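You operate a simulated robot arm through the tools that you are given. There is no shell and no other tool. Be economical: measure what you need, move in short steps, check, and stop when the job is done.

You run a simulated robot arm. Do the job below in one go: nothing can be reset, and whatever is moved stays where it is left.

Task
Gauge chain piece No 53 for wear: worn goes in the red tray, good in the green.
Fine: lay it in the green gauge, pull the white lever, read the display and push the lever back before taking it out.

Only the result counts: the job must be done as asked and must still hold three seconds after the hand-in. Knocking over, shifting, dropping, spilling or breaking anything else fails it.

Robot
A 6-joint arm with a two-finger parallel gripper, fixed in place. Base frame: the origin is at the foot of the arm, x ahead of it, y to its left, z up; the work surface is at about z = 0.9. Units: m, degrees, N and s.
With the tool pointing down near the work surface it reaches from about 0.36 to 0.82 m from the base axis. Its first joint turns from -166.0 to 166.0 degrees. Payload 3.91 kg.
Tool frame: the origin (TCP) lies between the finger pads and is the grasp point; the fingertips stand 0.03 m ahead of it; z points along the fingers, y is the line along which they close. Largest opening 0.11 m; finger width 0.02, thickness 0.01; the body of the gripper, 0.048 by 0.112 m, starts 0.055 m behind the TCP.
Orientation is that of the tool frame in the base frame, as a unit quaternion [x, y, z, w]. With the fingers straight down and closing along the base's y, the tool's x points along the base's -x, its y along +y and its z along -z.

Tools
- The arm moves only by the tool arm_command. Its argument "moves" is a list of rows, each an object of numbers (a shift or turn left out is 0, a gripper value left out holds the last): "grip": the gripper command, from -1 (shut) to 1 (fully open), values between in proportion; "dx", "dy", "dz": the shift along the tool's x, y, z in units of 200 mm (1.0 is 200 mm); "wx", "wy", "wz": the turn, a rotation vector about the tool's x, y, z in units of 90 degrees (1.0 is 90 degrees). In form: [{"grip": .., "dx": .., "dy": .., "dz": .., "wx": .., "wy": .., "wz": ..}, ...]. A call has 1 to 20 rows; each row is the pose to reach, as a shift and turn from the pose commanded when the call began, along the tool's axes at that moment. A call with a number of a shift or a turn outside -1 to 1 is refused whole. Each row takes 0.2 s and may step no farther than 0.05 m and 8.6 degrees from the row before; otherwise, or with a gripper value out of range, the whole call is refused. A pose out of reach is approached as far as the arm can. The call stops where the force on the tool passes 40 N (or 10 N more than at its start, if that is more) or the arm is blocked; 0.2 s more then pass. The fingers move at their own pace (about 0.045 m/s each) and stop on an object; they squeeze with about 22 N. The grip force told is the motor's: it shows also when the fingers shut on nothing. Time passes only in rows, and 0.2 s behind the last, so rows that repeat a pose let the fingers close. The reply holds the time, the measured pose of the TCP, the force on the tool along the base axes, the opening and the grip force, in the units named above and with some noise, with the torque about the TCP (base axes, N m) and any sound that the robot's microphone picked up.
- Cameras (640 x 400 px; columns grow to the right, rows downward): "scene" is fixed at [0.4015, 0.5004, 1.4822]; the picture's right is [-0.82, 0.58, 0.00], its down [0.24, 0.34, -0.91] and it looks along [-0.52, -0.74, -0.42] (base axes); focal length 214 px, centre (320, 200). "wrist" rides on the gripper at [0.077, 0.007, -0.114] in the tool frame; the picture's right is [-0.09, 1.00, 0.00], its down [-0.80, -0.07, -0.59] and it looks along [-0.59, -0.05, 0.80] (tool axes); focal length 270 px, centre (320, 200). There is no depth. A picture from a camera that has moved, and an enlarged one, comes with that camera's place and axes in the base frame and with its lens.
- grab_frame(camera): a new picture of that camera. No time passes.
- lift_body(by): slides the trunk up (or, below 0, down) by that many m; the arm rides with it, the base frame stays. It gives what a move gives, with no picture.
- close_up(camera, box): a new picture of the part [left, top, right, bottom] of that camera's present view, enlarged. No time passes.
- sign_off(): hands the job in; it is judged then, once.

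Go step by step. Nothing tells you positions but the pictures and the camera data: compare them with the known pose of the tool, close in by small moves and look again before you grip or let go. The budget is 120 turns and 84 pictures, counting those below and the enlarged ones. Unless the task says otherwise, let go and move clear before handing in, and close with one line.

The tools are called after "Call:" as name(argument=value, ...) on one line, values as JSON. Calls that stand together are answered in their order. arm_command: Moves the arm, as the interface text tells. Its arguments: {"type":"object","properties":{"moves":{"type":"array","items":{"type":"object","properties":{"grip":{"type":"number"},"dx":{"type":"number"},"dy":{"type":"number"},"dz":{"type":"number"},"wx":{"type":"number"},"wy":{"type":"number"},"wz":{"type":"number"}}}}},"required":["moves"]} The other tools are called the same way: lift_body (by) slides the trunk up or down; grab_frame (camera) takes a picture; close_up (camera, box) takes an enlarged picture of a part of a camera's view; sign_off () hands the job in.

At the start:

```text
clock: 0.0
position: [0.2838, 0.3592, 1.3057]
tcp_rot: [0.0, 1.0, 0.0, 0.0]
wrist_force: [0.2, -0.4, 0.0]
wrist_torque: [-0.02, 0.02, 0.0]
width: 0.11
grip_force: 0.1
trunk travel left (down, up): [-0.575, 0.035]
```

scene: 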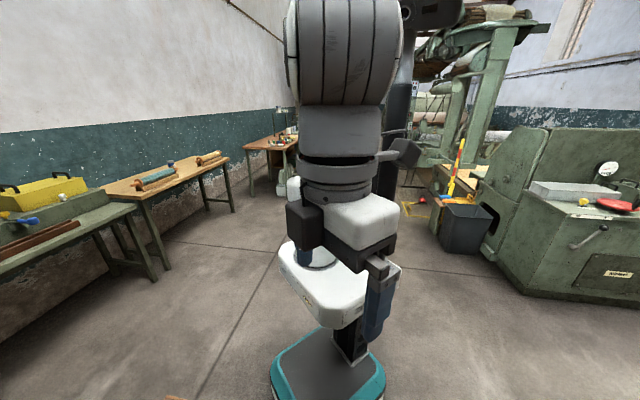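
wrist: 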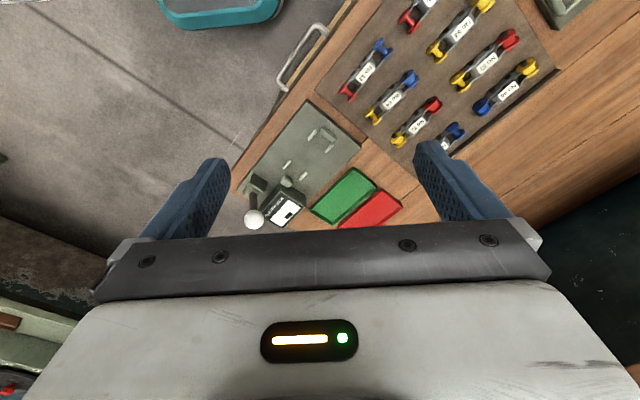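

I see a bench with chain pieces on a mat, a green gauge with a white lever knob and display, and the green and red trays. I'll enlarge the wrist view to read the labels.

Call:
close_up(camera="wrist", box=[310, 0, 570, 162])

Call:
close_up(camera="wrist", box=[220, 90, 420, 240])

```text
2.46 times, centred on (440, 81) of wrist
camera zoom: at [0.2055, 0.3648, 1.4198], right [0.09, 1.0, 0.0], down [0.8, -0.07, 0.59], along [0.59, -0.05, -0.8], focal length 665 px, centre (25, 493)
```

zoom: 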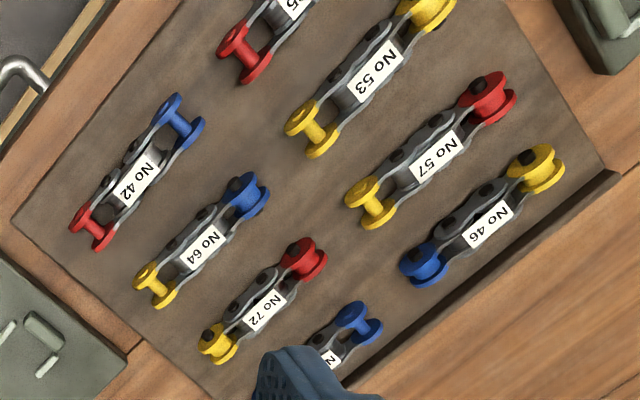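

```text
2.67 times, centred on (320, 165) of wrist
camera zoom: at [0.2055, 0.3648, 1.4198], right [0.09, 1.0, 0.0], down [0.8, -0.07, 0.59], along [0.59, -0.05, -0.8], focal length 721 px, centre (320, 293)
```

zoom: 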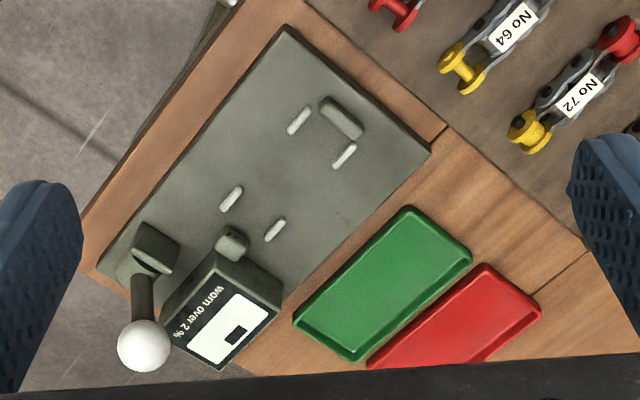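

No 53 (both ends yellow) lies at about (0.26, 0.59), its axis at about 135° in base xy. The gauge nest is parallel to it near (0.46, 0.32). I'll turn the hand 45° and move over toward the piece.

Call:
arm_command(moves=[{"grip": 0.2, "dx": 0.02, "dy": 0.13, "dz": 0.05, "wz": 0.083}, {"dx": 0.04, "dy": 0.26, "dz": 0.1, "wz": 0.167}, {"dx": 0.06, "dy": 0.39, "dz": 0.15, "wz": 0.25}, {"dx": 0.08, "dy": 0.52, "dz": 0.2, "wz": 0.333}, {"dx": 0.1, "dy": 0.65, "dz": 0.25, "wz": 0.417}, {"dx": 0.11, "dy": 0.78, "dz": 0.3, "wz": 0.5}, {"dx": 0.11, "dy": 0.9, "dz": 0.4, "wz": 0.5}])

Call:
grab_frame(camera="wrist")

```text
clock: 1.6
position: [0.2598, 0.5408, 1.2263]
tcp_rot: [0.384, 0.923, 0.0, 0.0]
wrist_force: [1.5, -0.2, 0.3]
wrist_torque: [-0.02, -0.01, -0.03]
width: 0.0662
grip_force: 0.0
trunk travel left (down, up): [-0.575, 0.035]
```

```text
79 pictures are left
camera wrist: at [0.2097, 0.5981, 1.3402], right [0.77, 0.64, 0.0], down [0.52, -0.62, 0.59], along [0.38, -0.46, -0.8], focal length 270 px, centre (320, 200)
```

wrist: 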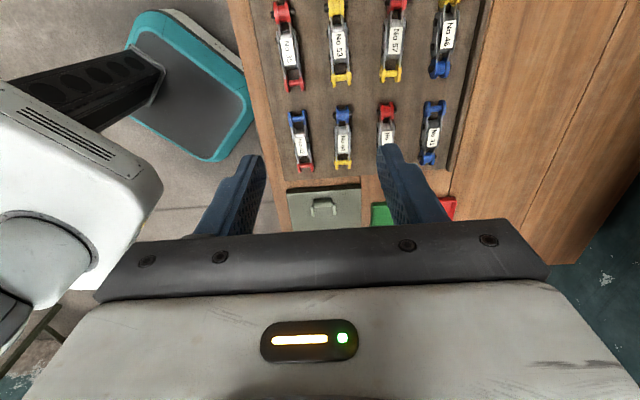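

The hand is roughly aligned with the rows of pieces. I'll enlarge the view around No 53.

Call:
close_up(camera="wrist", box=[260, 0, 420, 100])

```text
4.00 times, centred on (340, 50) of wrist
camera zoom: at [0.2097, 0.5981, 1.3402], right [0.77, 0.64, 0.0], down [0.52, -0.62, 0.59], along [0.38, -0.46, -0.8], focal length 1081 px, centre (240, 800)
```

zoom: 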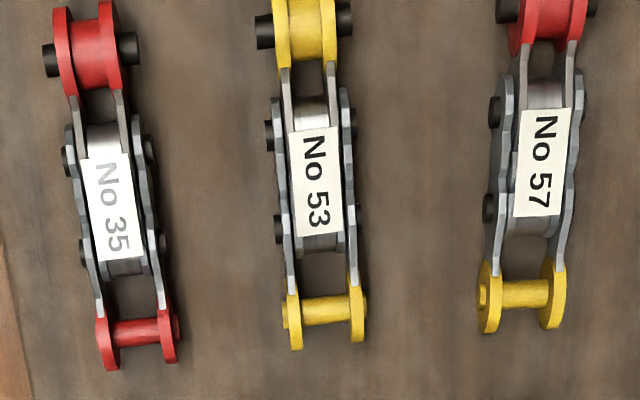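

No 53's centre triangulates to about (0.2595, 0.576, 0.94). I'll go above it, then lower partway.

Call:
arm_command(moves=[{"grip": 0.2, "dx": 0.06, "dy": 0.06, "dz": 0.1}, {"dx": 0.127, "dy": 0.127, "dz": 0.25}, {"dx": 0.127, "dy": 0.127, "dz": 0.45}, {"dx": 0.127, "dy": 0.127, "dz": 0.65}, {"dx": 0.127, "dy": 0.127, "dz": 0.85}])

Call:
grab_frame(camera="wrist")

```text
clock: 2.8
position: [0.2632, 0.5745, 1.0531]
tcp_rot: [0.383, 0.924, 0.0, 0.0]
wrist_force: [0.1, -0.6, -0.1]
wrist_torque: [0.0, 0.01, 0.0]
width: 0.0662
grip_force: 0.0
trunk travel left (down, up): [-0.575, 0.035]
```

```text
77 pictures are left
camera wrist: at [0.2134, 0.6316, 1.1681], right [0.77, 0.64, 0.0], down [0.52, -0.62, 0.59], along [0.38, -0.46, -0.8], focal length 270 px, centre (320, 200)
```

wrist: 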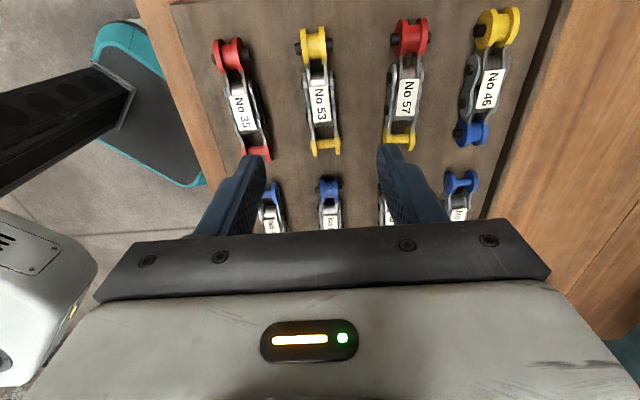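

Chain centre is now about (0.2585, 0.578), with the label top near z 0.925. I'll make a small correction and lower to about z 0.955, then check.

Call:
arm_command(moves=[{"grip": 0.2, "dx": 0.022, "dz": 0.12}, {"dx": 0.022, "dz": 0.28}, {"dx": 0.022, "dz": 0.4}, {"dx": 0.022, "dz": 0.5}])

Call:
grab_frame(camera="wrist")

```text
clock: 3.8
position: [0.2589, 0.5774, 0.9522]
tcp_rot: [0.382, 0.924, 0.001, 0.0]
wrist_force: [-0.2, 0.5, -0.5]
wrist_torque: [-0.01, -0.01, -0.03]
width: 0.066
grip_force: 0.0
trunk travel left (down, up): [-0.575, 0.035]
```

```text
76 pictures are left
camera wrist: at [0.2081, 0.6352, 1.0665], right [0.77, 0.64, 0.0], down [0.52, -0.62, 0.59], along [0.38, -0.46, -0.8], focal length 270 px, centre (320, 200)
```

wrist: 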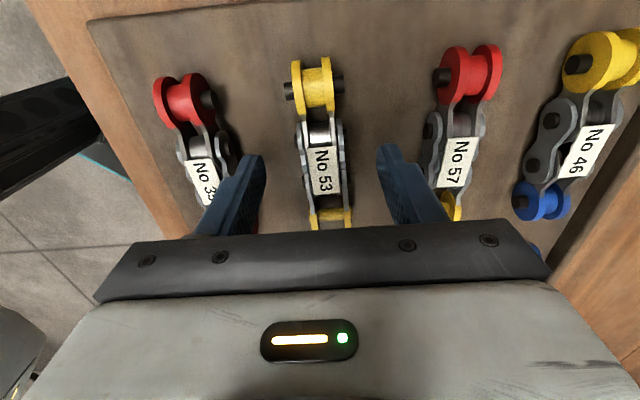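

The hand is centred well. I'll turn about 3° to match the piece's axis, lower until the tips are near z 0.908, and close.

Call:
arm_command(moves=[{"grip": 0.2, "dx": -0.02, "dy": -0.006, "dz": 0.035, "wz": -0.033}, {"dx": -0.02, "dy": -0.006, "dz": 0.07, "wz": -0.033}, {"grip": -1, "dx": -0.02, "dy": -0.006, "dz": 0.07, "wz": -0.033}, {"grip": -1, "dx": -0.02, "dy": -0.006, "dz": 0.07, "wz": -0.033}, {"grip": -1, "dx": -0.02, "dy": -0.006, "dz": 0.07, "wz": -0.033}, {"grip": -1, "dx": -0.02, "dy": -0.006, "dz": 0.07, "wz": -0.033}])

Call:
grab_frame(camera="wrist")

```text
clock: 5.2
position: [0.26, 0.5744, 0.9401]
tcp_rot: [0.359, 0.933, 0.0, 0.0]
wrist_force: [0.1, -0.7, 0.1]
wrist_torque: [0.05, 0.0, -0.04]
width: 0.0299
grip_force: 22.1
trunk travel left (down, up): [-0.575, 0.035]
```

```text
75 pictures are left
camera wrist: at [0.2075, 0.6299, 1.0549], right [0.73, 0.68, 0.0], down [0.55, -0.59, 0.59], along [0.4, -0.44, -0.8], focal length 270 px, centre (320, 200)
```

wrist: 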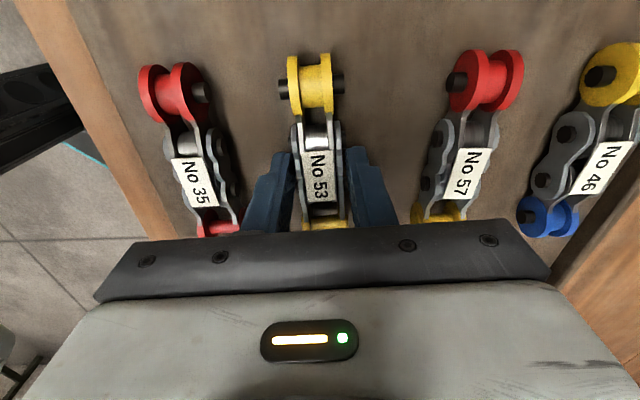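

The piece is gripped (width 0.030). I'll lift straight up.

Call:
arm_command(moves=[{"grip": -1, "dz": -0.05}, {"grip": -1, "dz": -0.15}, {"grip": -1, "dz": -0.3}, {"grip": -1, "dz": -0.5}, {"grip": -1, "dz": -0.7}])

Call:
grab_frame(camera="wrist")

```text
clock: 6.4
position: [0.2587, 0.5769, 1.0835]
tcp_rot: [0.359, 0.933, 0.0, 0.001]
wrist_force: [-0.4, 0.7, -1.0]
wrist_torque: [0.01, 0.01, 0.0]
width: 0.0002
grip_force: 22.3
trunk travel left (down, up): [-0.575, 0.035]
```

```text
74 pictures are left
camera wrist: at [0.2055, 0.6316, 1.199], right [0.73, 0.68, 0.0], down [0.55, -0.59, 0.59], along [0.41, -0.43, -0.8], focal length 270 px, centre (320, 200)
```

wrist: 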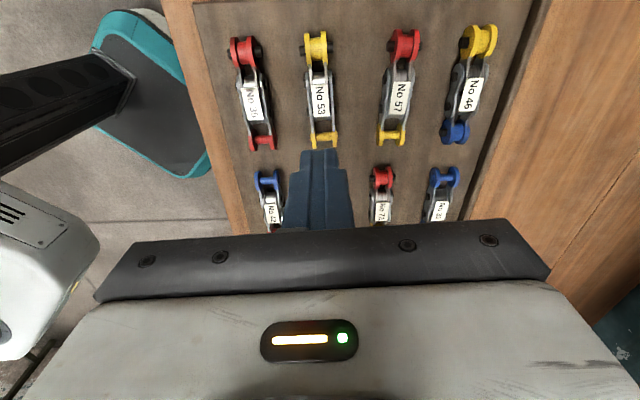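

The fingers slipped off; the grip was too shallow. The piece still lies in place, and I'll look closer before going deeper.

Call:
close_up(camera="wrist", box=[260, 20, 388, 160])

```text
2.86 times, centred on (324, 90) of wrist
camera zoom: at [0.2055, 0.6316, 1.199], right [0.73, 0.68, 0.0], down [0.55, -0.59, 0.59], along [0.41, -0.43, -0.8], focal length 772 px, centre (309, 514)
```

zoom: 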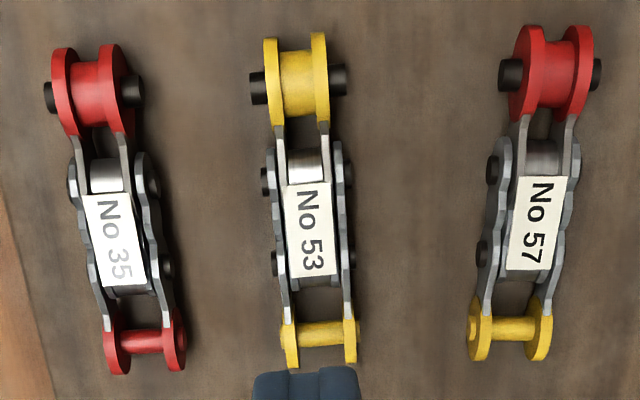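

The earlier tips only reached about z 0.912. I'll reopen and go down about 15 mm deeper than before; the force stop guards against the mat.

Call:
arm_command(moves=[{"grip": 0.1}, {"grip": 0.1}, {"grip": 0.1}, {"grip": 0.1}, {"dx": -0.005, "dy": 0.004, "dz": 0.2}, {"dx": -0.005, "dy": 0.004, "dz": 0.4}, {"dx": -0.005, "dy": 0.004, "dz": 0.55}, {"dx": -0.005, "dy": 0.004, "dz": 0.65}, {"dx": -0.005, "dy": 0.004, "dz": 0.7}, {"dx": -0.005, "dy": 0.004, "dz": 0.73}, {"dx": -0.005, "dy": 0.004, "dz": 0.755}, {"dx": -0.005, "dy": 0.004, "dz": 0.775}])

Call:
grab_frame(camera="wrist")

```text
clock: 8.9
position: [0.2621, 0.5771, 0.9388]
tcp_rot: [0.358, 0.934, 0.005, 0.0]
wrist_force: [-1.6, -6.6, 19.2]
wrist_torque: [-0.9, 0.44, 0.17]
width: 0.0638
grip_force: 3.8
trunk travel left (down, up): [-0.575, 0.035]
stopped in row 12: the force on the tool passed its limit at 47 N (the readings are from after the stop); the commanded pose is now the measured one
```

```text
72 pictures are left
camera wrist: at [0.2084, 0.6311, 1.0531], right [0.73, 0.68, 0.01], down [0.55, -0.59, 0.59], along [0.41, -0.43, -0.81], focal length 270 px, centre (320, 200)
```

wrist: 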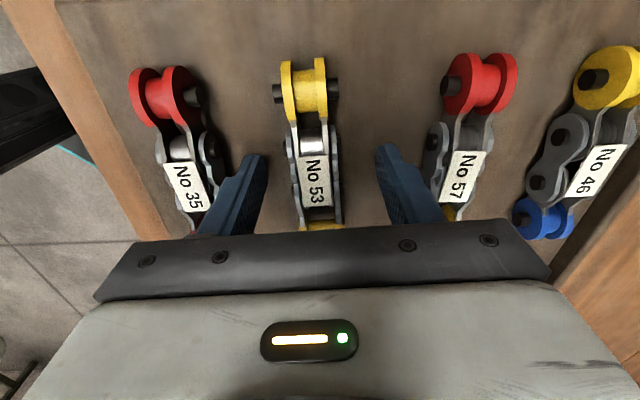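

The tips touched the mat at about z 0.909, so the earlier grip was already nearly at full depth. I'll raise a few millimetres, recentre, close for longer, and lift gently while watching.

Call:
arm_command(moves=[{"grip": 0.1, "dz": -0.012}, {"grip": 0.1, "dy": -0.014, "dz": -0.012}, {"grip": 0.1, "dy": -0.014, "dz": -0.005}, {"grip": -1, "dy": -0.014, "dz": -0.005}, {"grip": -1, "dy": -0.014, "dz": -0.005}, {"grip": -1, "dy": -0.014, "dz": -0.005}, {"grip": -1, "dy": -0.014, "dz": -0.005}, {"grip": -1, "dy": -0.014, "dz": -0.005}, {"grip": -1, "dy": -0.014, "dz": -0.005}])

Call:
close_up(camera="wrist", box=[220, 40, 420, 240])

```text
clock: 10.9
position: [0.2583, 0.5751, 0.9387]
tcp_rot: [0.359, 0.933, 0.006, 0.001]
wrist_force: [-9.0, -5.9, 20.1]
wrist_torque: [-0.7, 0.38, -0.13]
width: 0.0298
grip_force: 22.2
trunk travel left (down, up): [-0.575, 0.035]
```

```text
2.00 times, centred on (320, 140) of wrist
camera zoom: at [0.2052, 0.6292, 1.0529], right [0.73, 0.68, 0.01], down [0.54, -0.6, 0.59], along [0.41, -0.43, -0.81], focal length 541 px, centre (320, 320)
```

zoom: 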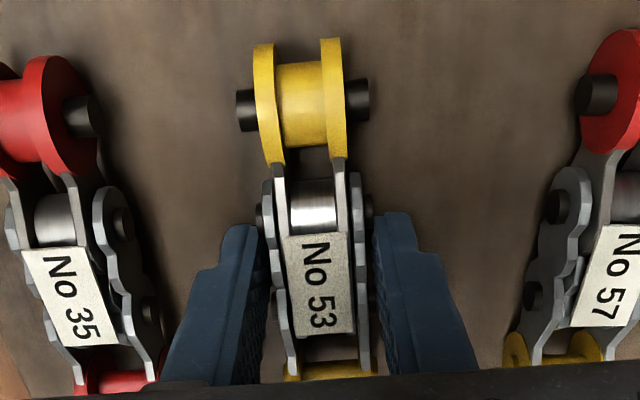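

The fingers are on the outer plates beside the label. I'll lift slowly and check.

Call:
arm_command(moves=[{"grip": -1, "dz": -0.015}, {"grip": -1, "dz": -0.03}, {"grip": -1, "dz": -0.05}, {"grip": -1, "dz": -0.07}, {"grip": -1, "dz": -0.09}, {"grip": -1, "dz": -0.12}])

Call:
close_up(camera="wrist", box=[220, 40, 420, 240])

```text
clock: 12.3
position: [0.2602, 0.5766, 0.9615]
tcp_rot: [0.358, 0.934, 0.005, 0.0]
wrist_force: [0.7, 0.9, -2.0]
wrist_torque: [0.01, 0.03, 0.0]
width: 0.0299
grip_force: 22.3
trunk travel left (down, up): [-0.575, 0.035]
```

```text
2.00 times, centred on (320, 140) of wrist
camera zoom: at [0.207, 0.6307, 1.0745], right [0.73, 0.68, 0.01], down [0.55, -0.59, 0.59], along [0.41, -0.43, -0.81], focal length 541 px, centre (320, 320)
```

zoom: 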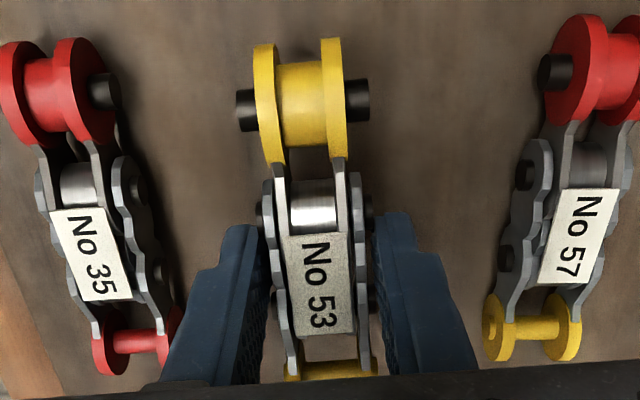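

The lift is holding. I'll keep the motions gentle, rise further, then start toward the gauge.

Call:
arm_command(moves=[{"grip": -1, "dz": -0.05}, {"grip": -1, "dz": -0.12}, {"grip": -1, "dz": -0.2}, {"grip": -1, "dz": -0.28}, {"grip": -1, "dz": -0.36}, {"grip": -1, "dz": -0.44}, {"grip": -1, "dz": -0.52}, {"grip": -1, "dz": -0.58}, {"grip": -1, "dz": -0.62}, {"grip": -1, "dx": -0.04, "dz": -0.65}, {"grip": -1, "dx": -0.1, "dz": -0.66}, {"grip": -1, "dx": -0.18, "dz": -0.66}, {"grip": -1, "dx": -0.26, "dz": -0.66}, {"grip": -1, "dx": -0.34, "dz": -0.66}, {"grip": -1, "dx": -0.42, "dz": -0.66}, {"grip": -1, "dx": -0.5, "dz": -0.66}, {"grip": -1, "dx": -0.58, "dz": -0.66}, {"grip": -1, "dx": -0.66, "dz": -0.66}, {"grip": -1, "dx": -0.72, "dz": -0.66}, {"grip": -1, "dx": -0.75, "dz": -0.66}])

Call:
grab_frame(camera="wrist")

```text
clock: 16.5
position: [0.3713, 0.4738, 1.0904]
tcp_rot: [0.359, 0.933, 0.004, 0.0]
wrist_force: [0.4, -0.6, -2.4]
wrist_torque: [-0.01, -0.01, -0.01]
width: 0.0296
grip_force: 21.5
trunk travel left (down, up): [-0.575, 0.035]
```

```text
69 pictures are left
camera wrist: at [0.3181, 0.5278, 1.2048], right [0.73, 0.68, 0.01], down [0.55, -0.59, 0.59], along [0.41, -0.43, -0.81], focal length 270 px, centre (320, 200)
```

wrist: 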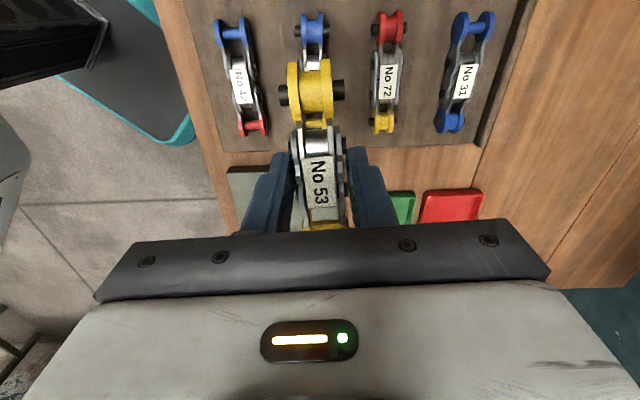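

The piece is held firmly. I'll go on to above the gauge.

Call:
arm_command(moves=[{"grip": -1, "dx": -0.04, "dy": -0.01}, {"grip": -1, "dx": -0.1, "dy": -0.03}, {"grip": -1, "dx": -0.18, "dy": -0.05}, {"grip": -1, "dx": -0.26, "dy": -0.08}, {"grip": -1, "dx": -0.34, "dy": -0.1}, {"grip": -1, "dx": -0.42, "dy": -0.13}, {"grip": -1, "dx": -0.5, "dy": -0.16}, {"grip": -1, "dx": -0.58, "dy": -0.19}, {"grip": -1, "dx": -0.66, "dy": -0.22}, {"grip": -1, "dx": -0.73, "dy": -0.24}, {"grip": -1, "dx": -0.78, "dy": -0.25}, {"grip": -1, "dx": -0.8, "dy": -0.25}])

Call:
grab_frame(camera="wrist")

Call:
grab_frame(camera="scene")

```text
clock: 19.1
position: [0.4587, 0.3301, 1.0917]
tcp_rot: [0.359, 0.933, 0.005, 0.0]
wrist_force: [0.0, -0.2, -2.3]
wrist_torque: [-0.01, 0.02, 0.02]
width: 0.0297
grip_force: 21.6
trunk travel left (down, up): [-0.575, 0.035]
```

```text
68 pictures are left
camera wrist: at [0.4044, 0.3844, 1.2056], right [0.73, 0.68, 0.01], down [0.55, -0.59, 0.59], along [0.41, -0.43, -0.81], focal length 270 px, centre (320, 200)
```

wrist: 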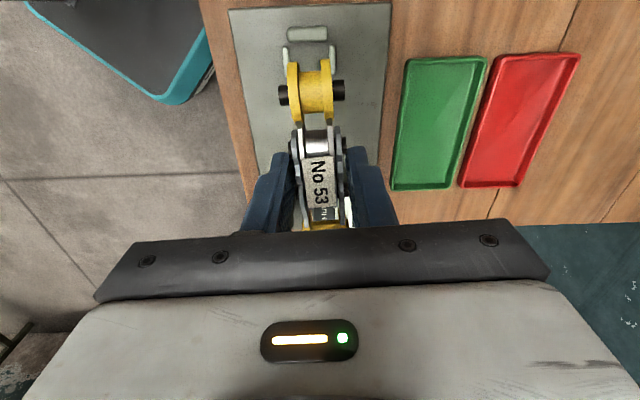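

```text
67 pictures are left
```

scene: 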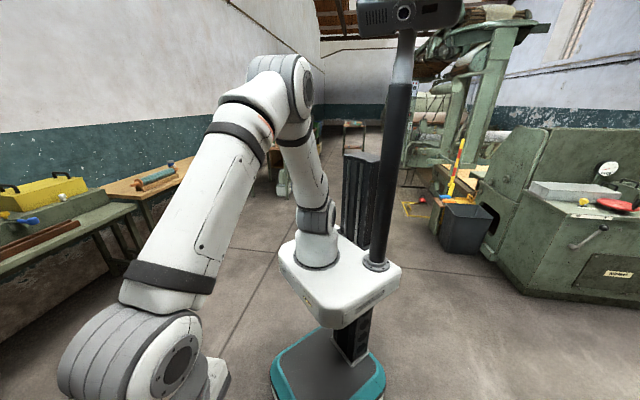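

I'm above the gauge, but the held piece hides the nest. I'll shift sideways and up for a clear view of it.

Call:
arm_command(moves=[{"grip": -1, "dx": -0.02, "dy": -0.05, "dz": -0.03}, {"grip": -1, "dx": -0.06, "dy": -0.12, "dz": -0.08}, {"grip": -1, "dx": -0.1, "dy": -0.2, "dz": -0.14}, {"grip": -1, "dx": -0.14, "dy": -0.28, "dz": -0.2}, {"grip": -1, "dx": -0.18, "dy": -0.36, "dz": -0.26}, {"grip": -1, "dx": -0.2, "dy": -0.42, "dz": -0.3}, {"grip": -1, "dx": -0.2, "dy": -0.45, "dz": -0.3}])

Call:
grab_frame(camera="wrist")

Call:
close_up(camera="wrist", box=[340, 0, 560, 220])

```text
clock: 20.7
position: [0.4264, 0.2355, 1.1492]
tcp_rot: [0.359, 0.933, 0.004, 0.0]
wrist_force: [0.5, -0.1, -1.7]
wrist_torque: [-0.01, -0.01, 0.02]
width: 0.0298
grip_force: 22.4
trunk travel left (down, up): [-0.575, 0.035]
```

```text
66 pictures are left
camera wrist: at [0.3726, 0.2891, 1.2637], right [0.73, 0.68, 0.01], down [0.55, -0.59, 0.59], along [0.41, -0.43, -0.81], focal length 270 px, centre (320, 200)
```

wrist: 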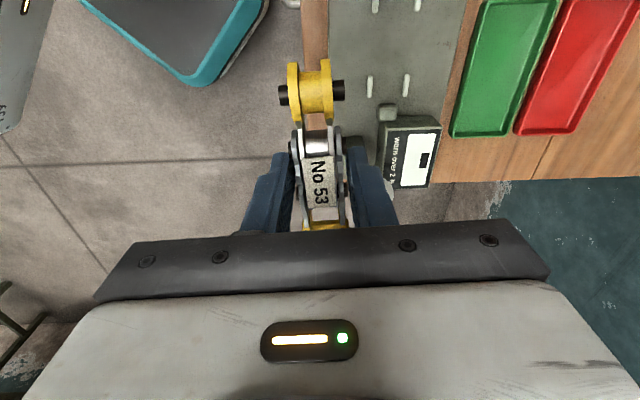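

```text
1.82 times, centred on (450, 110) of wrist
camera zoom: at [0.3726, 0.2891, 1.2637], right [0.73, 0.68, 0.01], down [0.55, -0.59, 0.59], along [0.41, -0.43, -0.81], focal length 491 px, centre (84, 364)
```

zoom: 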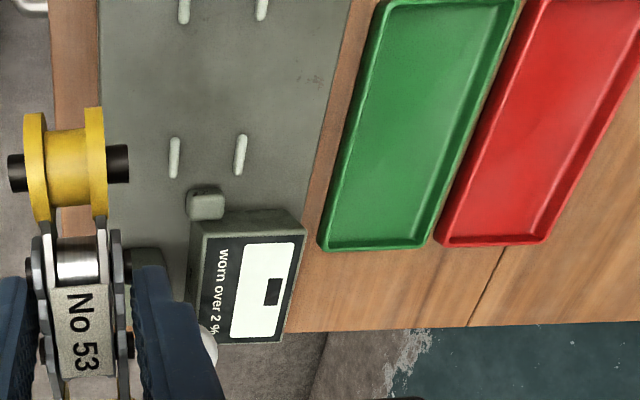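

The view is useful but the far stop is cut off. I'll back off along tool x to see the whole nest.

Call:
arm_command(moves=[{"grip": -1, "dx": 0.05}, {"grip": -1, "dx": 0.12}, {"grip": -1, "dx": 0.2}, {"grip": -1, "dx": 0.28}, {"grip": -1, "dx": 0.33}, {"grip": -1, "dx": 0.35}])

Call:
close_up(camera="wrist", box=[340, 0, 500, 200])

Call:
close_up(camera="wrist", box=[260, 40, 420, 240])

```text
clock: 22.1
position: [0.3745, 0.2824, 1.149]
tcp_rot: [0.359, 0.933, 0.005, 0.001]
wrist_force: [-0.9, -0.1, -3.0]
wrist_torque: [-0.03, -0.04, -0.03]
width: 0.0297
grip_force: 21.8
trunk travel left (down, up): [-0.575, 0.035]
```

```text
2.00 times, centred on (420, 100) of wrist
camera zoom: at [0.3207, 0.3376, 1.2635], right [0.73, 0.68, 0.01], down [0.55, -0.59, 0.59], along [0.41, -0.43, -0.81], focal length 541 px, centre (120, 400)
```

zoom: 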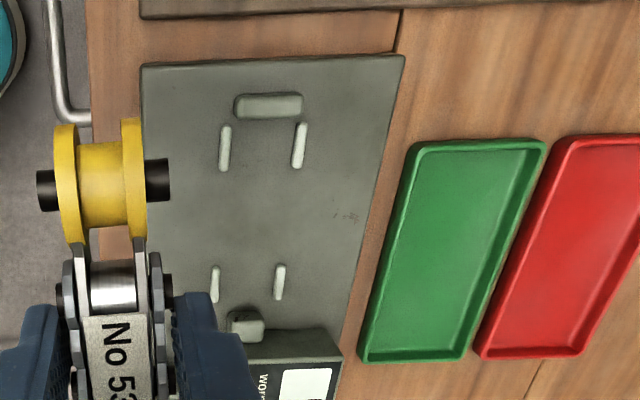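

```text
2.00 times, centred on (340, 140) of wrist
camera zoom: at [0.3207, 0.3376, 1.2635], right [0.73, 0.68, 0.01], down [0.55, -0.59, 0.59], along [0.41, -0.43, -0.81], focal length 541 px, centre (280, 320)
```

zoom: 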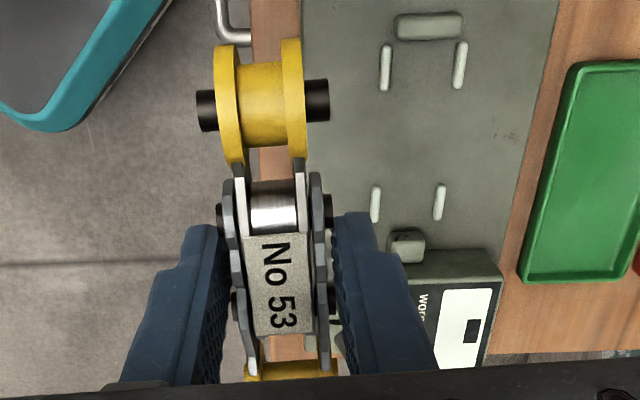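

Triangulating the four pegs puts the nest centre at about (0.458, 0.316), with its axis at about 135° and peg tops near z 0.926. The held piece is centred on the TCP. I'll move over the nest, trim the yaw by 2.8°, and go down to z 1.05.

Call:
arm_command(moves=[{"grip": -1, "dx": -0.02, "dy": 0.04, "wx": 0.001, "wz": 0.005}, {"grip": -1, "dx": -0.05, "dy": 0.1, "wx": 0.002, "wz": 0.01}, {"grip": -1, "dx": -0.09, "dy": 0.18, "wx": 0.003, "wy": -0.001, "wz": 0.015}, {"grip": -1, "dx": -0.13, "dy": 0.26, "wx": 0.004, "wy": -0.001, "wz": 0.02}, {"grip": -1, "dx": -0.17, "dy": 0.34, "wx": 0.005, "wy": -0.002, "wz": 0.025}, {"grip": -1, "dx": -0.2, "dy": 0.4, "dz": 0.03, "wx": 0.005, "wy": -0.002, "wz": 0.031}, {"grip": -1, "dx": -0.2, "dy": 0.401, "dz": 0.1, "wx": 0.005, "wy": -0.002, "wz": 0.031}, {"grip": -1, "dx": -0.2, "dy": 0.401, "dz": 0.18, "wx": 0.005, "wy": -0.002, "wz": 0.031}, {"grip": -1, "dx": -0.2, "dy": 0.401, "dz": 0.26, "wx": 0.005, "wy": -0.002, "wz": 0.031}, {"grip": -1, "dx": -0.2, "dy": 0.401, "dz": 0.34, "wx": 0.005, "wy": -0.002, "wz": 0.031}, {"grip": -1, "dx": -0.2, "dy": 0.401, "dz": 0.42, "wx": 0.005, "wy": -0.002, "wz": 0.031}, {"grip": -1, "dx": -0.2, "dy": 0.401, "dz": 0.48, "wx": 0.005, "wy": -0.002, "wz": 0.031}, {"grip": -1, "dx": -0.2, "dy": 0.401, "dz": 0.5, "wx": 0.005, "wy": -0.002, "wz": 0.031}])

Call:
close_up(camera="wrist", box=[200, 20, 480, 240])

```text
clock: 24.9
position: [0.4567, 0.317, 1.0511]
tcp_rot: [0.381, 0.925, 0.0, 0.0]
wrist_force: [-0.4, 0.3, -2.7]
wrist_torque: [0.0, 0.01, 0.01]
width: 0.0299
grip_force: 21.7
trunk travel left (down, up): [-0.575, 0.035]
```

```text
1.82 times, centred on (340, 130) of wrist
camera zoom: at [0.4068, 0.3748, 1.165], right [0.76, 0.64, 0.0], down [0.52, -0.62, 0.59], along [0.38, -0.45, -0.8], focal length 491 px, centre (284, 327)
```

zoom: 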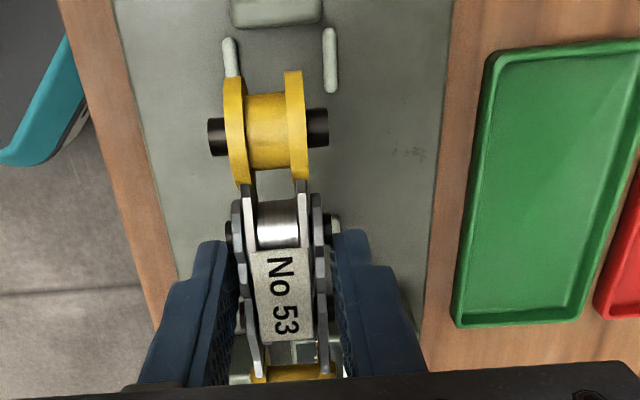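

The pegs show at +44 mm along the tool and about 3 mm to the +y side, so I'll shift 2.5 mm and lower to just above the pegs.

Call:
arm_command(moves=[{"grip": -1, "dy": 0.012, "dz": 0.04}, {"grip": -1, "dy": 0.012, "dz": 0.1}, {"grip": -1, "dy": 0.012, "dz": 0.17}, {"grip": -1, "dy": 0.012, "dz": 0.24}, {"grip": -1, "dy": 0.012, "dz": 0.3}, {"grip": -1, "dy": 0.012, "dz": 0.35}, {"grip": -1, "dy": 0.012, "dz": 0.38}])

Call:
close_up(camera="wrist", box=[200, 20, 480, 240])

```text
clock: 26.5
position: [0.46, 0.32, 0.9747]
tcp_rot: [0.381, 0.924, 0.001, -0.001]
wrist_force: [-1.2, -0.1, -1.3]
wrist_torque: [0.02, -0.01, 0.01]
width: 0.0299
grip_force: 22.4
trunk travel left (down, up): [-0.575, 0.035]
```

```text
1.82 times, centred on (340, 130) of wrist
camera zoom: at [0.4094, 0.3765, 1.0889], right [0.76, 0.64, 0.0], down [0.52, -0.62, 0.59], along [0.38, -0.45, -0.8], focal length 491 px, centre (284, 327)
```

zoom: 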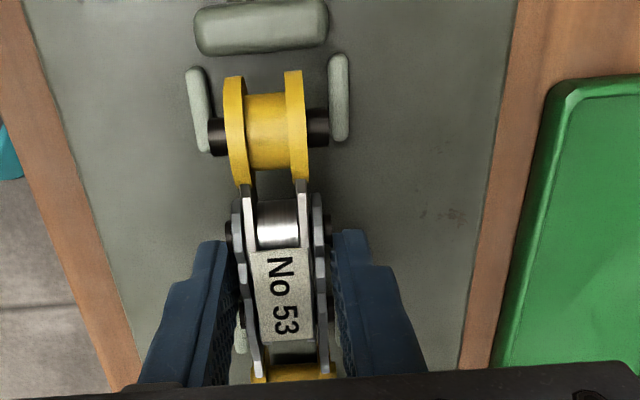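

Everything lines up: the roller sits centrally between the upper pegs. I'll lower in small steps toward the plate.

Call:
arm_command(moves=[{"grip": -1, "dz": 0.03}, {"grip": -1, "dz": 0.06}, {"grip": -1, "dz": 0.08}, {"grip": -1, "dz": 0.1}, {"grip": -1, "dz": 0.115}])

Call:
close_up(camera="wrist", box=[200, 20, 480, 240])

```text
clock: 27.7
position: [0.4594, 0.3189, 0.952]
tcp_rot: [0.382, 0.924, 0.0, 0.0]
wrist_force: [0.4, -0.6, -1.9]
wrist_torque: [-0.01, 0.0, 0.0]
width: 0.0296
grip_force: 22.1
trunk travel left (down, up): [-0.575, 0.035]
```

```text
1.82 times, centred on (340, 130) of wrist
camera zoom: at [0.4092, 0.3767, 1.0663], right [0.76, 0.64, 0.0], down [0.52, -0.62, 0.59], along [0.38, -0.45, -0.8], focal length 491 px, centre (284, 327)
```

zoom: 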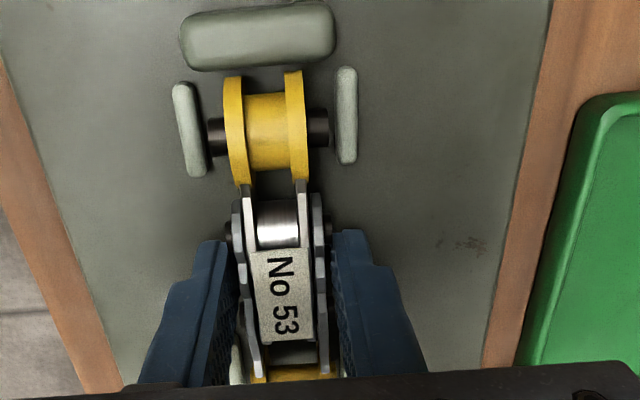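

The upper flange is close to the end stop, so I'll shift 4 mm toward the plunger to centre it between stop and plunger, then look before the last millimetres.

Call:
arm_command(moves=[{"grip": -1, "dx": -0.01}, {"grip": -1, "dx": -0.02}, {"grip": -1, "dx": -0.02, "dz": 0.015}])

Call:
close_up(camera="wrist", box=[220, 20, 400, 240])

```text
clock: 28.5
position: [0.4637, 0.3152, 0.9493]
tcp_rot: [0.381, 0.924, 0.001, 0.0]
wrist_force: [-0.1, 0.0, 6.8]
wrist_torque: [0.26, 0.46, 0.02]
width: 0.0297
grip_force: 21.6
trunk travel left (down, up): [-0.575, 0.035]
```

```text
1.82 times, centred on (310, 130) of wrist
camera zoom: at [0.4124, 0.3725, 1.0644], right [0.76, 0.64, 0.0], down [0.52, -0.62, 0.59], along [0.38, -0.45, -0.8], focal length 491 px, centre (338, 327)
```

zoom: 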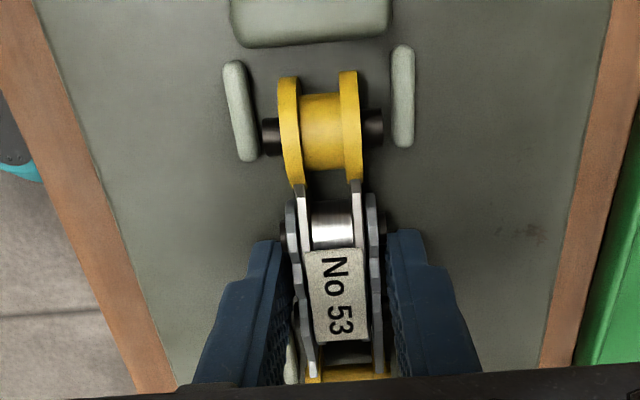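

First contact: about 9 N at the upper roller's end, the other end likely a hair above the plate. I'll press 1–2 mm more and check how the force shares out.

Call:
arm_command(moves=[{"grip": -1, "dz": 0.004}, {"grip": -1, "dz": 0.008}])

```text
clock: 29.1
position: [0.4628, 0.3157, 0.9507]
tcp_rot: [0.381, 0.925, 0.003, 0.001]
wrist_force: [3.9, -1.4, 27.9]
wrist_torque: [-0.04, 0.69, -0.06]
width: 0.0298
grip_force: 21.1
trunk travel left (down, up): [-0.575, 0.035]
```

The piece is seated on more than one point now (30 N). I'll ease the pressure, open slightly, and look.

Call:
arm_command(moves=[{"grip": -1, "dz": -0.006}, {"grip": -0.25, "dz": -0.006}, {"grip": -0.25, "dz": -0.006}, {"grip": -0.25, "dz": -0.006}])

Call:
close_up(camera="wrist", box=[220, 20, 400, 240])

```text
clock: 30.1
position: [0.4647, 0.3154, 0.9511]
tcp_rot: [0.381, 0.924, 0.003, 0.001]
wrist_force: [15.3, 10.1, 34.8]
wrist_torque: [-0.25, 0.04, 0.19]
width: 0.0324
grip_force: 0.2
trunk travel left (down, up): [-0.575, 0.035]
```

```text
1.82 times, centred on (310, 130) of wrist
camera zoom: at [0.4127, 0.3729, 1.0643], right [0.76, 0.64, 0.01], down [0.52, -0.62, 0.59], along [0.39, -0.45, -0.8], focal length 491 px, centre (338, 327)
```

zoom: 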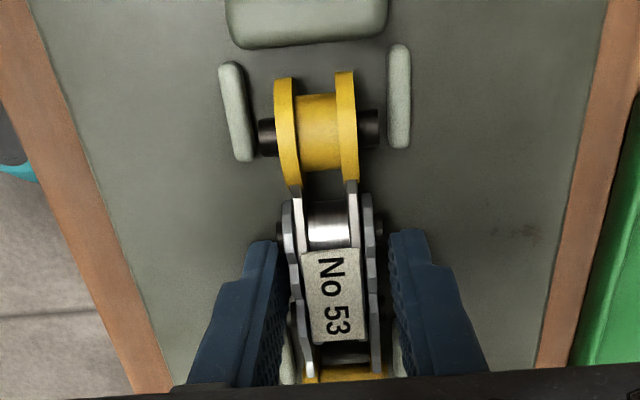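

The fingertips are pressing on the plate and binding. I'll raise a few millimetres, then open further.

Call:
arm_command(moves=[{"grip": -0.25, "dz": -0.01}, {"grip": -0.25, "dz": -0.025}, {"grip": -0.1, "dz": -0.025}, {"grip": 0.1, "dz": -0.025}, {"grip": 0.1, "dz": -0.025}])

Call:
close_up(camera="wrist", box=[220, 20, 400, 240])

```text
clock: 31.3
position: [0.463, 0.3146, 0.952]
tcp_rot: [0.381, 0.925, 0.001, -0.001]
wrist_force: [0.5, -0.2, 1.0]
wrist_torque: [-0.03, 0.01, 0.03]
width: 0.0603
grip_force: 0.1
trunk travel left (down, up): [-0.575, 0.035]
```

```text
1.82 times, centred on (310, 130) of wrist
camera zoom: at [0.4125, 0.3726, 1.0674], right [0.76, 0.64, 0.0], down [0.52, -0.62, 0.59], along [0.38, -0.45, -0.8], focal length 491 px, centre (338, 327)
```

zoom: 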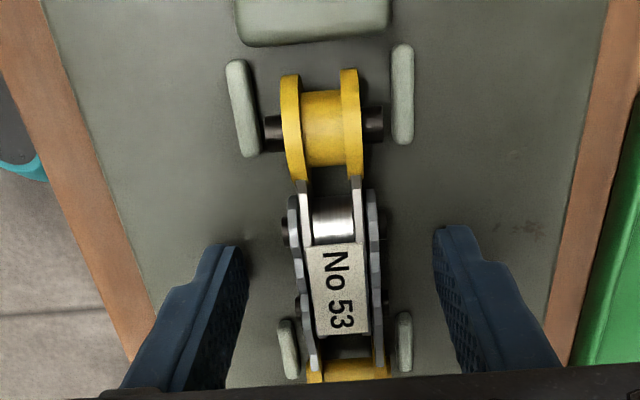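

The piece is lying between all four pegs. I'll rise straight up and look at the seated piece and the lever.

Call:
arm_command(moves=[{"grip": 0.1, "dz": -0.1}, {"dz": -0.25}, {"dz": -0.45}, {"dz": -0.65}, {"dz": -0.85}, {"dz": -1.0}])

Call:
grab_frame(camera="wrist")

```text
clock: 32.7
position: [0.4587, 0.3146, 1.1545]
tcp_rot: [0.38, 0.925, -0.001, 0.001]
wrist_force: [0.0, 0.0, -0.2]
wrist_torque: [0.0, -0.03, 0.02]
width: 0.0605
grip_force: 0.1
trunk travel left (down, up): [-0.575, 0.035]
```

```text
56 pictures are left
camera wrist: at [0.4091, 0.3715, 1.2688], right [0.76, 0.64, 0.0], down [0.52, -0.61, 0.59], along [0.38, -0.45, -0.8], focal length 270 px, centre (320, 200)
```

wrist: 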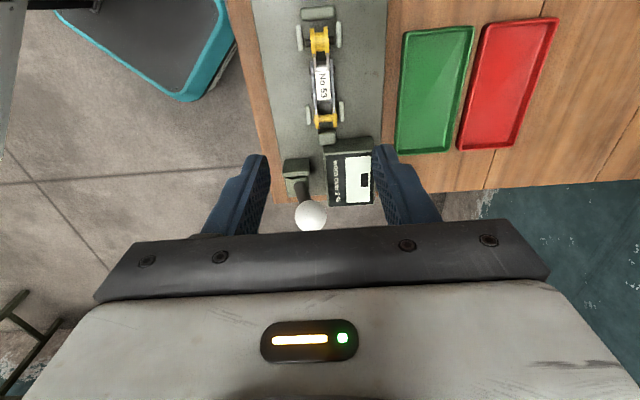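

Call:
close_up(camera="wrist", box=[240, 0, 400, 240])

```text
1.67 times, centred on (320, 120) of wrist
camera zoom: at [0.4091, 0.3715, 1.2688], right [0.76, 0.64, 0.0], down [0.52, -0.61, 0.59], along [0.38, -0.45, -0.8], focal length 450 px, centre (320, 333)
```

zoom: 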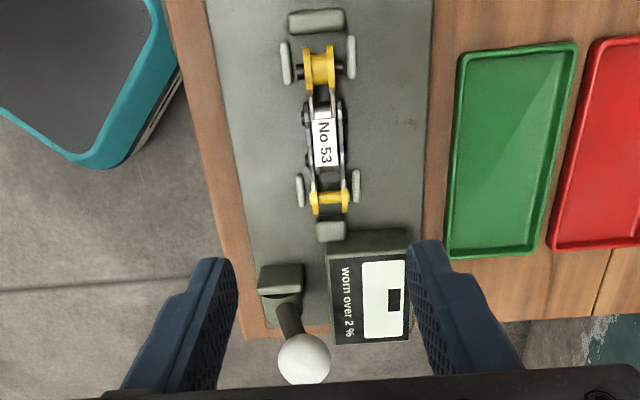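

The piece is seated with a small gap to the plunger. The lever stands near (0.507, 0.202) with its knob at about (0.53, 0.21, 1.025). I need a better look at which way it swings.

Call:
arm_command(moves=[{"grip": 0.1, "dx": -0.15, "dy": -0.05, "dz": -0.1}, {"dx": -0.3, "dy": -0.1, "dz": -0.2}, {"dx": -0.45, "dy": -0.15, "dz": -0.25}, {"dx": -0.55, "dy": -0.2, "dz": -0.3}])

Call:
grab_frame(camera="wrist")

Call:
close_up(camera="wrist", box=[260, 20, 420, 220])

```text
clock: 33.7
position: [0.5102, 0.2085, 1.2134]
tcp_rot: [0.381, 0.925, 0.001, 0.001]
wrist_force: [-0.3, -0.9, -0.6]
wrist_torque: [0.0, 0.0, 0.02]
width: 0.0605
grip_force: 0.1
trunk travel left (down, up): [-0.575, 0.035]
```

```text
54 pictures are left
camera wrist: at [0.4602, 0.2659, 1.3274], right [0.76, 0.64, 0.0], down [0.52, -0.62, 0.59], along [0.38, -0.45, -0.8], focal length 270 px, centre (320, 200)
```

wrist: 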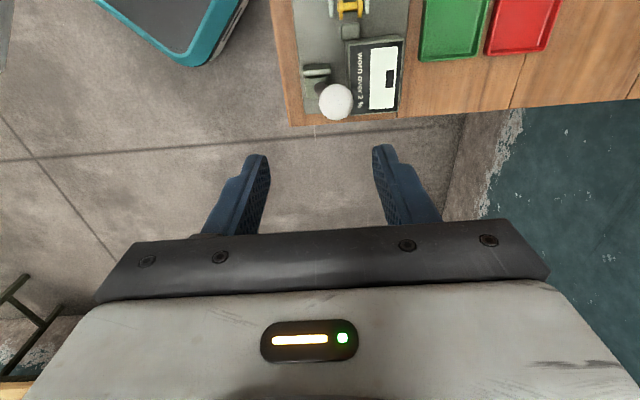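

```text
2.00 times, centred on (340, 120) of wrist
camera zoom: at [0.4602, 0.2659, 1.3274], right [0.76, 0.64, 0.0], down [0.52, -0.62, 0.59], along [0.38, -0.45, -0.8], focal length 541 px, centre (280, 360)
```

zoom: 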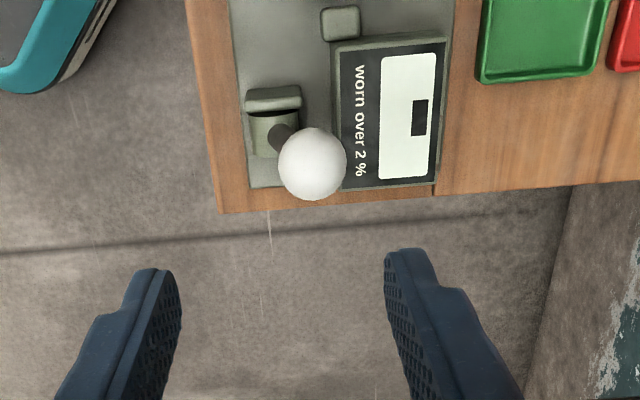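

Call:
close_up(camera="wrist", box=[305, 55, 375, 125])

```text
5.71 times, centred on (340, 90) of wrist
camera zoom: at [0.4602, 0.2659, 1.3274], right [0.76, 0.64, 0.0], down [0.52, -0.62, 0.59], along [0.38, -0.45, -0.8], focal length 1544 px, centre (206, 829)
```

zoom: 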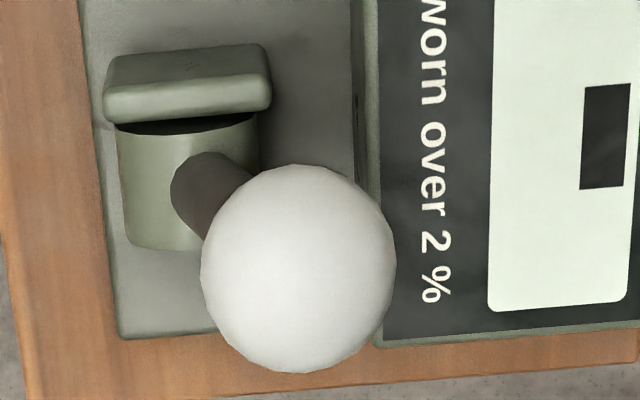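

The lever's hinge axis lies along the nest axis, so it swings across it; it now leans about 15° toward the display. Pulling should bring it toward the bench edge and robot (tool −y). I'll position the open fingers above the knob.

Call:
arm_command(moves=[{"grip": 0.1, "dx": -0.065, "dy": 0.078, "dz": 0.1}, {"dx": -0.065, "dy": 0.078, "dz": 0.3}, {"dx": -0.065, "dy": 0.078, "dz": 0.5}, {"dx": -0.065, "dy": 0.078, "dz": 0.6}])

Call:
grab_frame(camera="wrist")

```text
clock: 34.7
position: [0.5292, 0.2116, 1.0915]
tcp_rot: [0.381, 0.925, -0.001, 0.0]
wrist_force: [-0.1, 0.2, 0.9]
wrist_torque: [0.01, 0.0, 0.06]
width: 0.0606
grip_force: 0.1
trunk travel left (down, up): [-0.575, 0.035]
```

```text
51 pictures are left
camera wrist: at [0.4788, 0.2681, 1.2061], right [0.76, 0.64, 0.0], down [0.52, -0.62, 0.59], along [0.38, -0.45, -0.8], focal length 270 px, centre (320, 200)
```

wrist: 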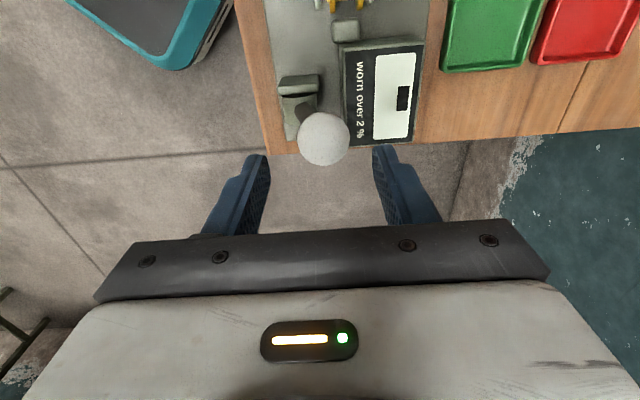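

The knob is centred between the fingers to within about 3 mm. I'll lower so the fingers straddle it.

Call:
arm_command(moves=[{"grip": 0.1, "dx": -0.01, "dy": 0.015, "dz": 0.1}, {"dx": -0.01, "dy": 0.015, "dz": 0.2}, {"dx": -0.01, "dy": 0.015, "dz": 0.3}])

Call:
grab_frame(camera="wrist")

```text
clock: 35.5
position: [0.5369, 0.2116, 1.0327]
tcp_rot: [0.381, 0.925, 0.0, -0.001]
wrist_force: [-0.2, -0.2, 0.3]
wrist_torque: [-0.02, -0.01, 0.0]
width: 0.0606
grip_force: 0.1
trunk travel left (down, up): [-0.575, 0.035]
```

```text
50 pictures are left
camera wrist: at [0.4864, 0.2697, 1.1474], right [0.76, 0.64, 0.0], down [0.52, -0.62, 0.59], along [0.38, -0.45, -0.8], focal length 270 px, centre (320, 200)
```

wrist: 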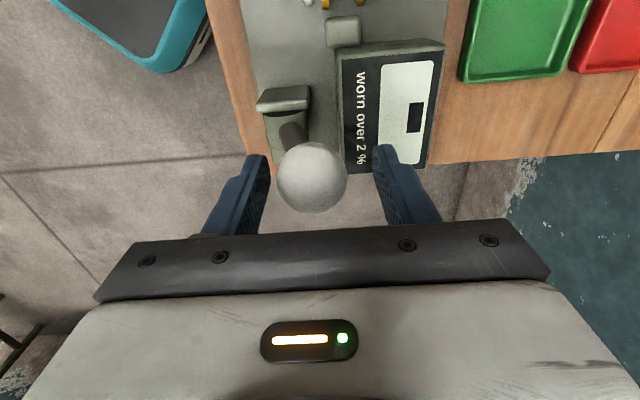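

The knob is straddled cleanly. I'll push it in the tool −y direction with the right finger and watch the force.

Call:
arm_command(moves=[{"grip": 0.1, "dy": -0.04}, {"dy": -0.08}, {"dy": -0.12}, {"dy": -0.16}, {"dy": -0.2}])

Call:
grab_frame(camera="wrist")

```text
clock: 36.7
position: [0.5077, 0.1841, 1.0339]
tcp_rot: [0.381, 0.925, 0.001, 0.0]
wrist_force: [0.6, -0.5, -0.3]
wrist_torque: [-0.02, -0.02, 0.01]
width: 0.0603
grip_force: 0.1
trunk travel left (down, up): [-0.575, 0.035]
```

```text
49 pictures are left
camera wrist: at [0.4573, 0.2409, 1.148], right [0.76, 0.64, 0.0], down [0.52, -0.62, 0.59], along [0.38, -0.45, -0.8], focal length 270 px, centre (320, 200)
```

wrist: 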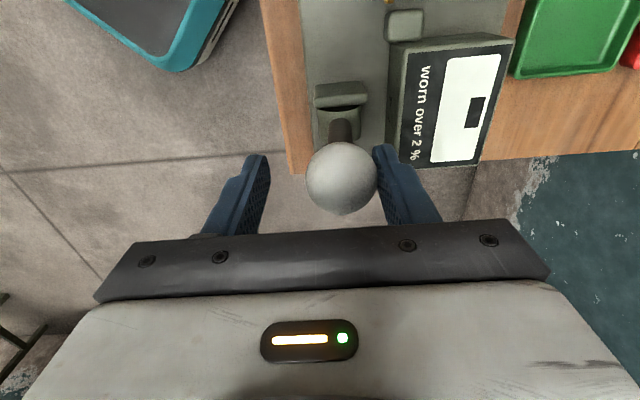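

The lever swings freely that way. I'll keep pulling.

Call:
arm_command(moves=[{"grip": 0.1, "dy": -0.04}, {"dy": -0.08}, {"dy": -0.12}, {"dy": -0.16}])

Call:
grab_frame(camera="wrist")

```text
clock: 37.7
position: [0.4848, 0.1602, 1.0332]
tcp_rot: [0.381, 0.925, 0.0, -0.002]
wrist_force: [1.5, -0.2, -0.7]
wrist_torque: [0.03, -0.02, 0.02]
width: 0.0607
grip_force: 0.1
trunk travel left (down, up): [-0.575, 0.035]
```

```text
48 pictures are left
camera wrist: at [0.4345, 0.2174, 1.1473], right [0.76, 0.64, 0.0], down [0.52, -0.62, 0.59], along [0.38, -0.45, -0.8], focal length 270 px, centre (320, 200)
```

wrist: 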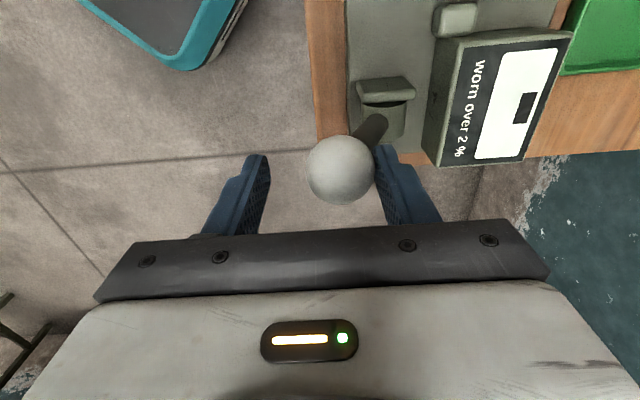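

Still free, and the display hasn't changed. I'll keep going, dipping a little with the arc.

Call:
arm_command(moves=[{"grip": 0.1, "dy": -0.04, "dz": 0.005}, {"dy": -0.08, "dz": 0.015}, {"dy": -0.12, "dz": 0.025}, {"dy": -0.16, "dz": 0.04}])

Call:
grab_frame(camera="wrist")

```text
clock: 38.7
position: [0.4631, 0.1382, 1.0252]
tcp_rot: [0.381, 0.925, -0.001, -0.001]
wrist_force: [0.0, 0.9, -0.9]
wrist_torque: [-0.03, 0.0, 0.04]
width: 0.0607
grip_force: 0.0
trunk travel left (down, up): [-0.575, 0.035]
```

```text
47 pictures are left
camera wrist: at [0.4131, 0.1952, 1.1385], right [0.76, 0.64, 0.0], down [0.52, -0.62, 0.59], along [0.38, -0.45, -0.8], focal length 270 px, centre (320, 200)
```

wrist: 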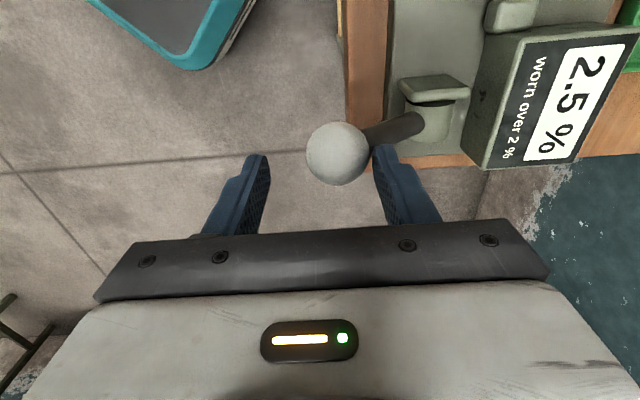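

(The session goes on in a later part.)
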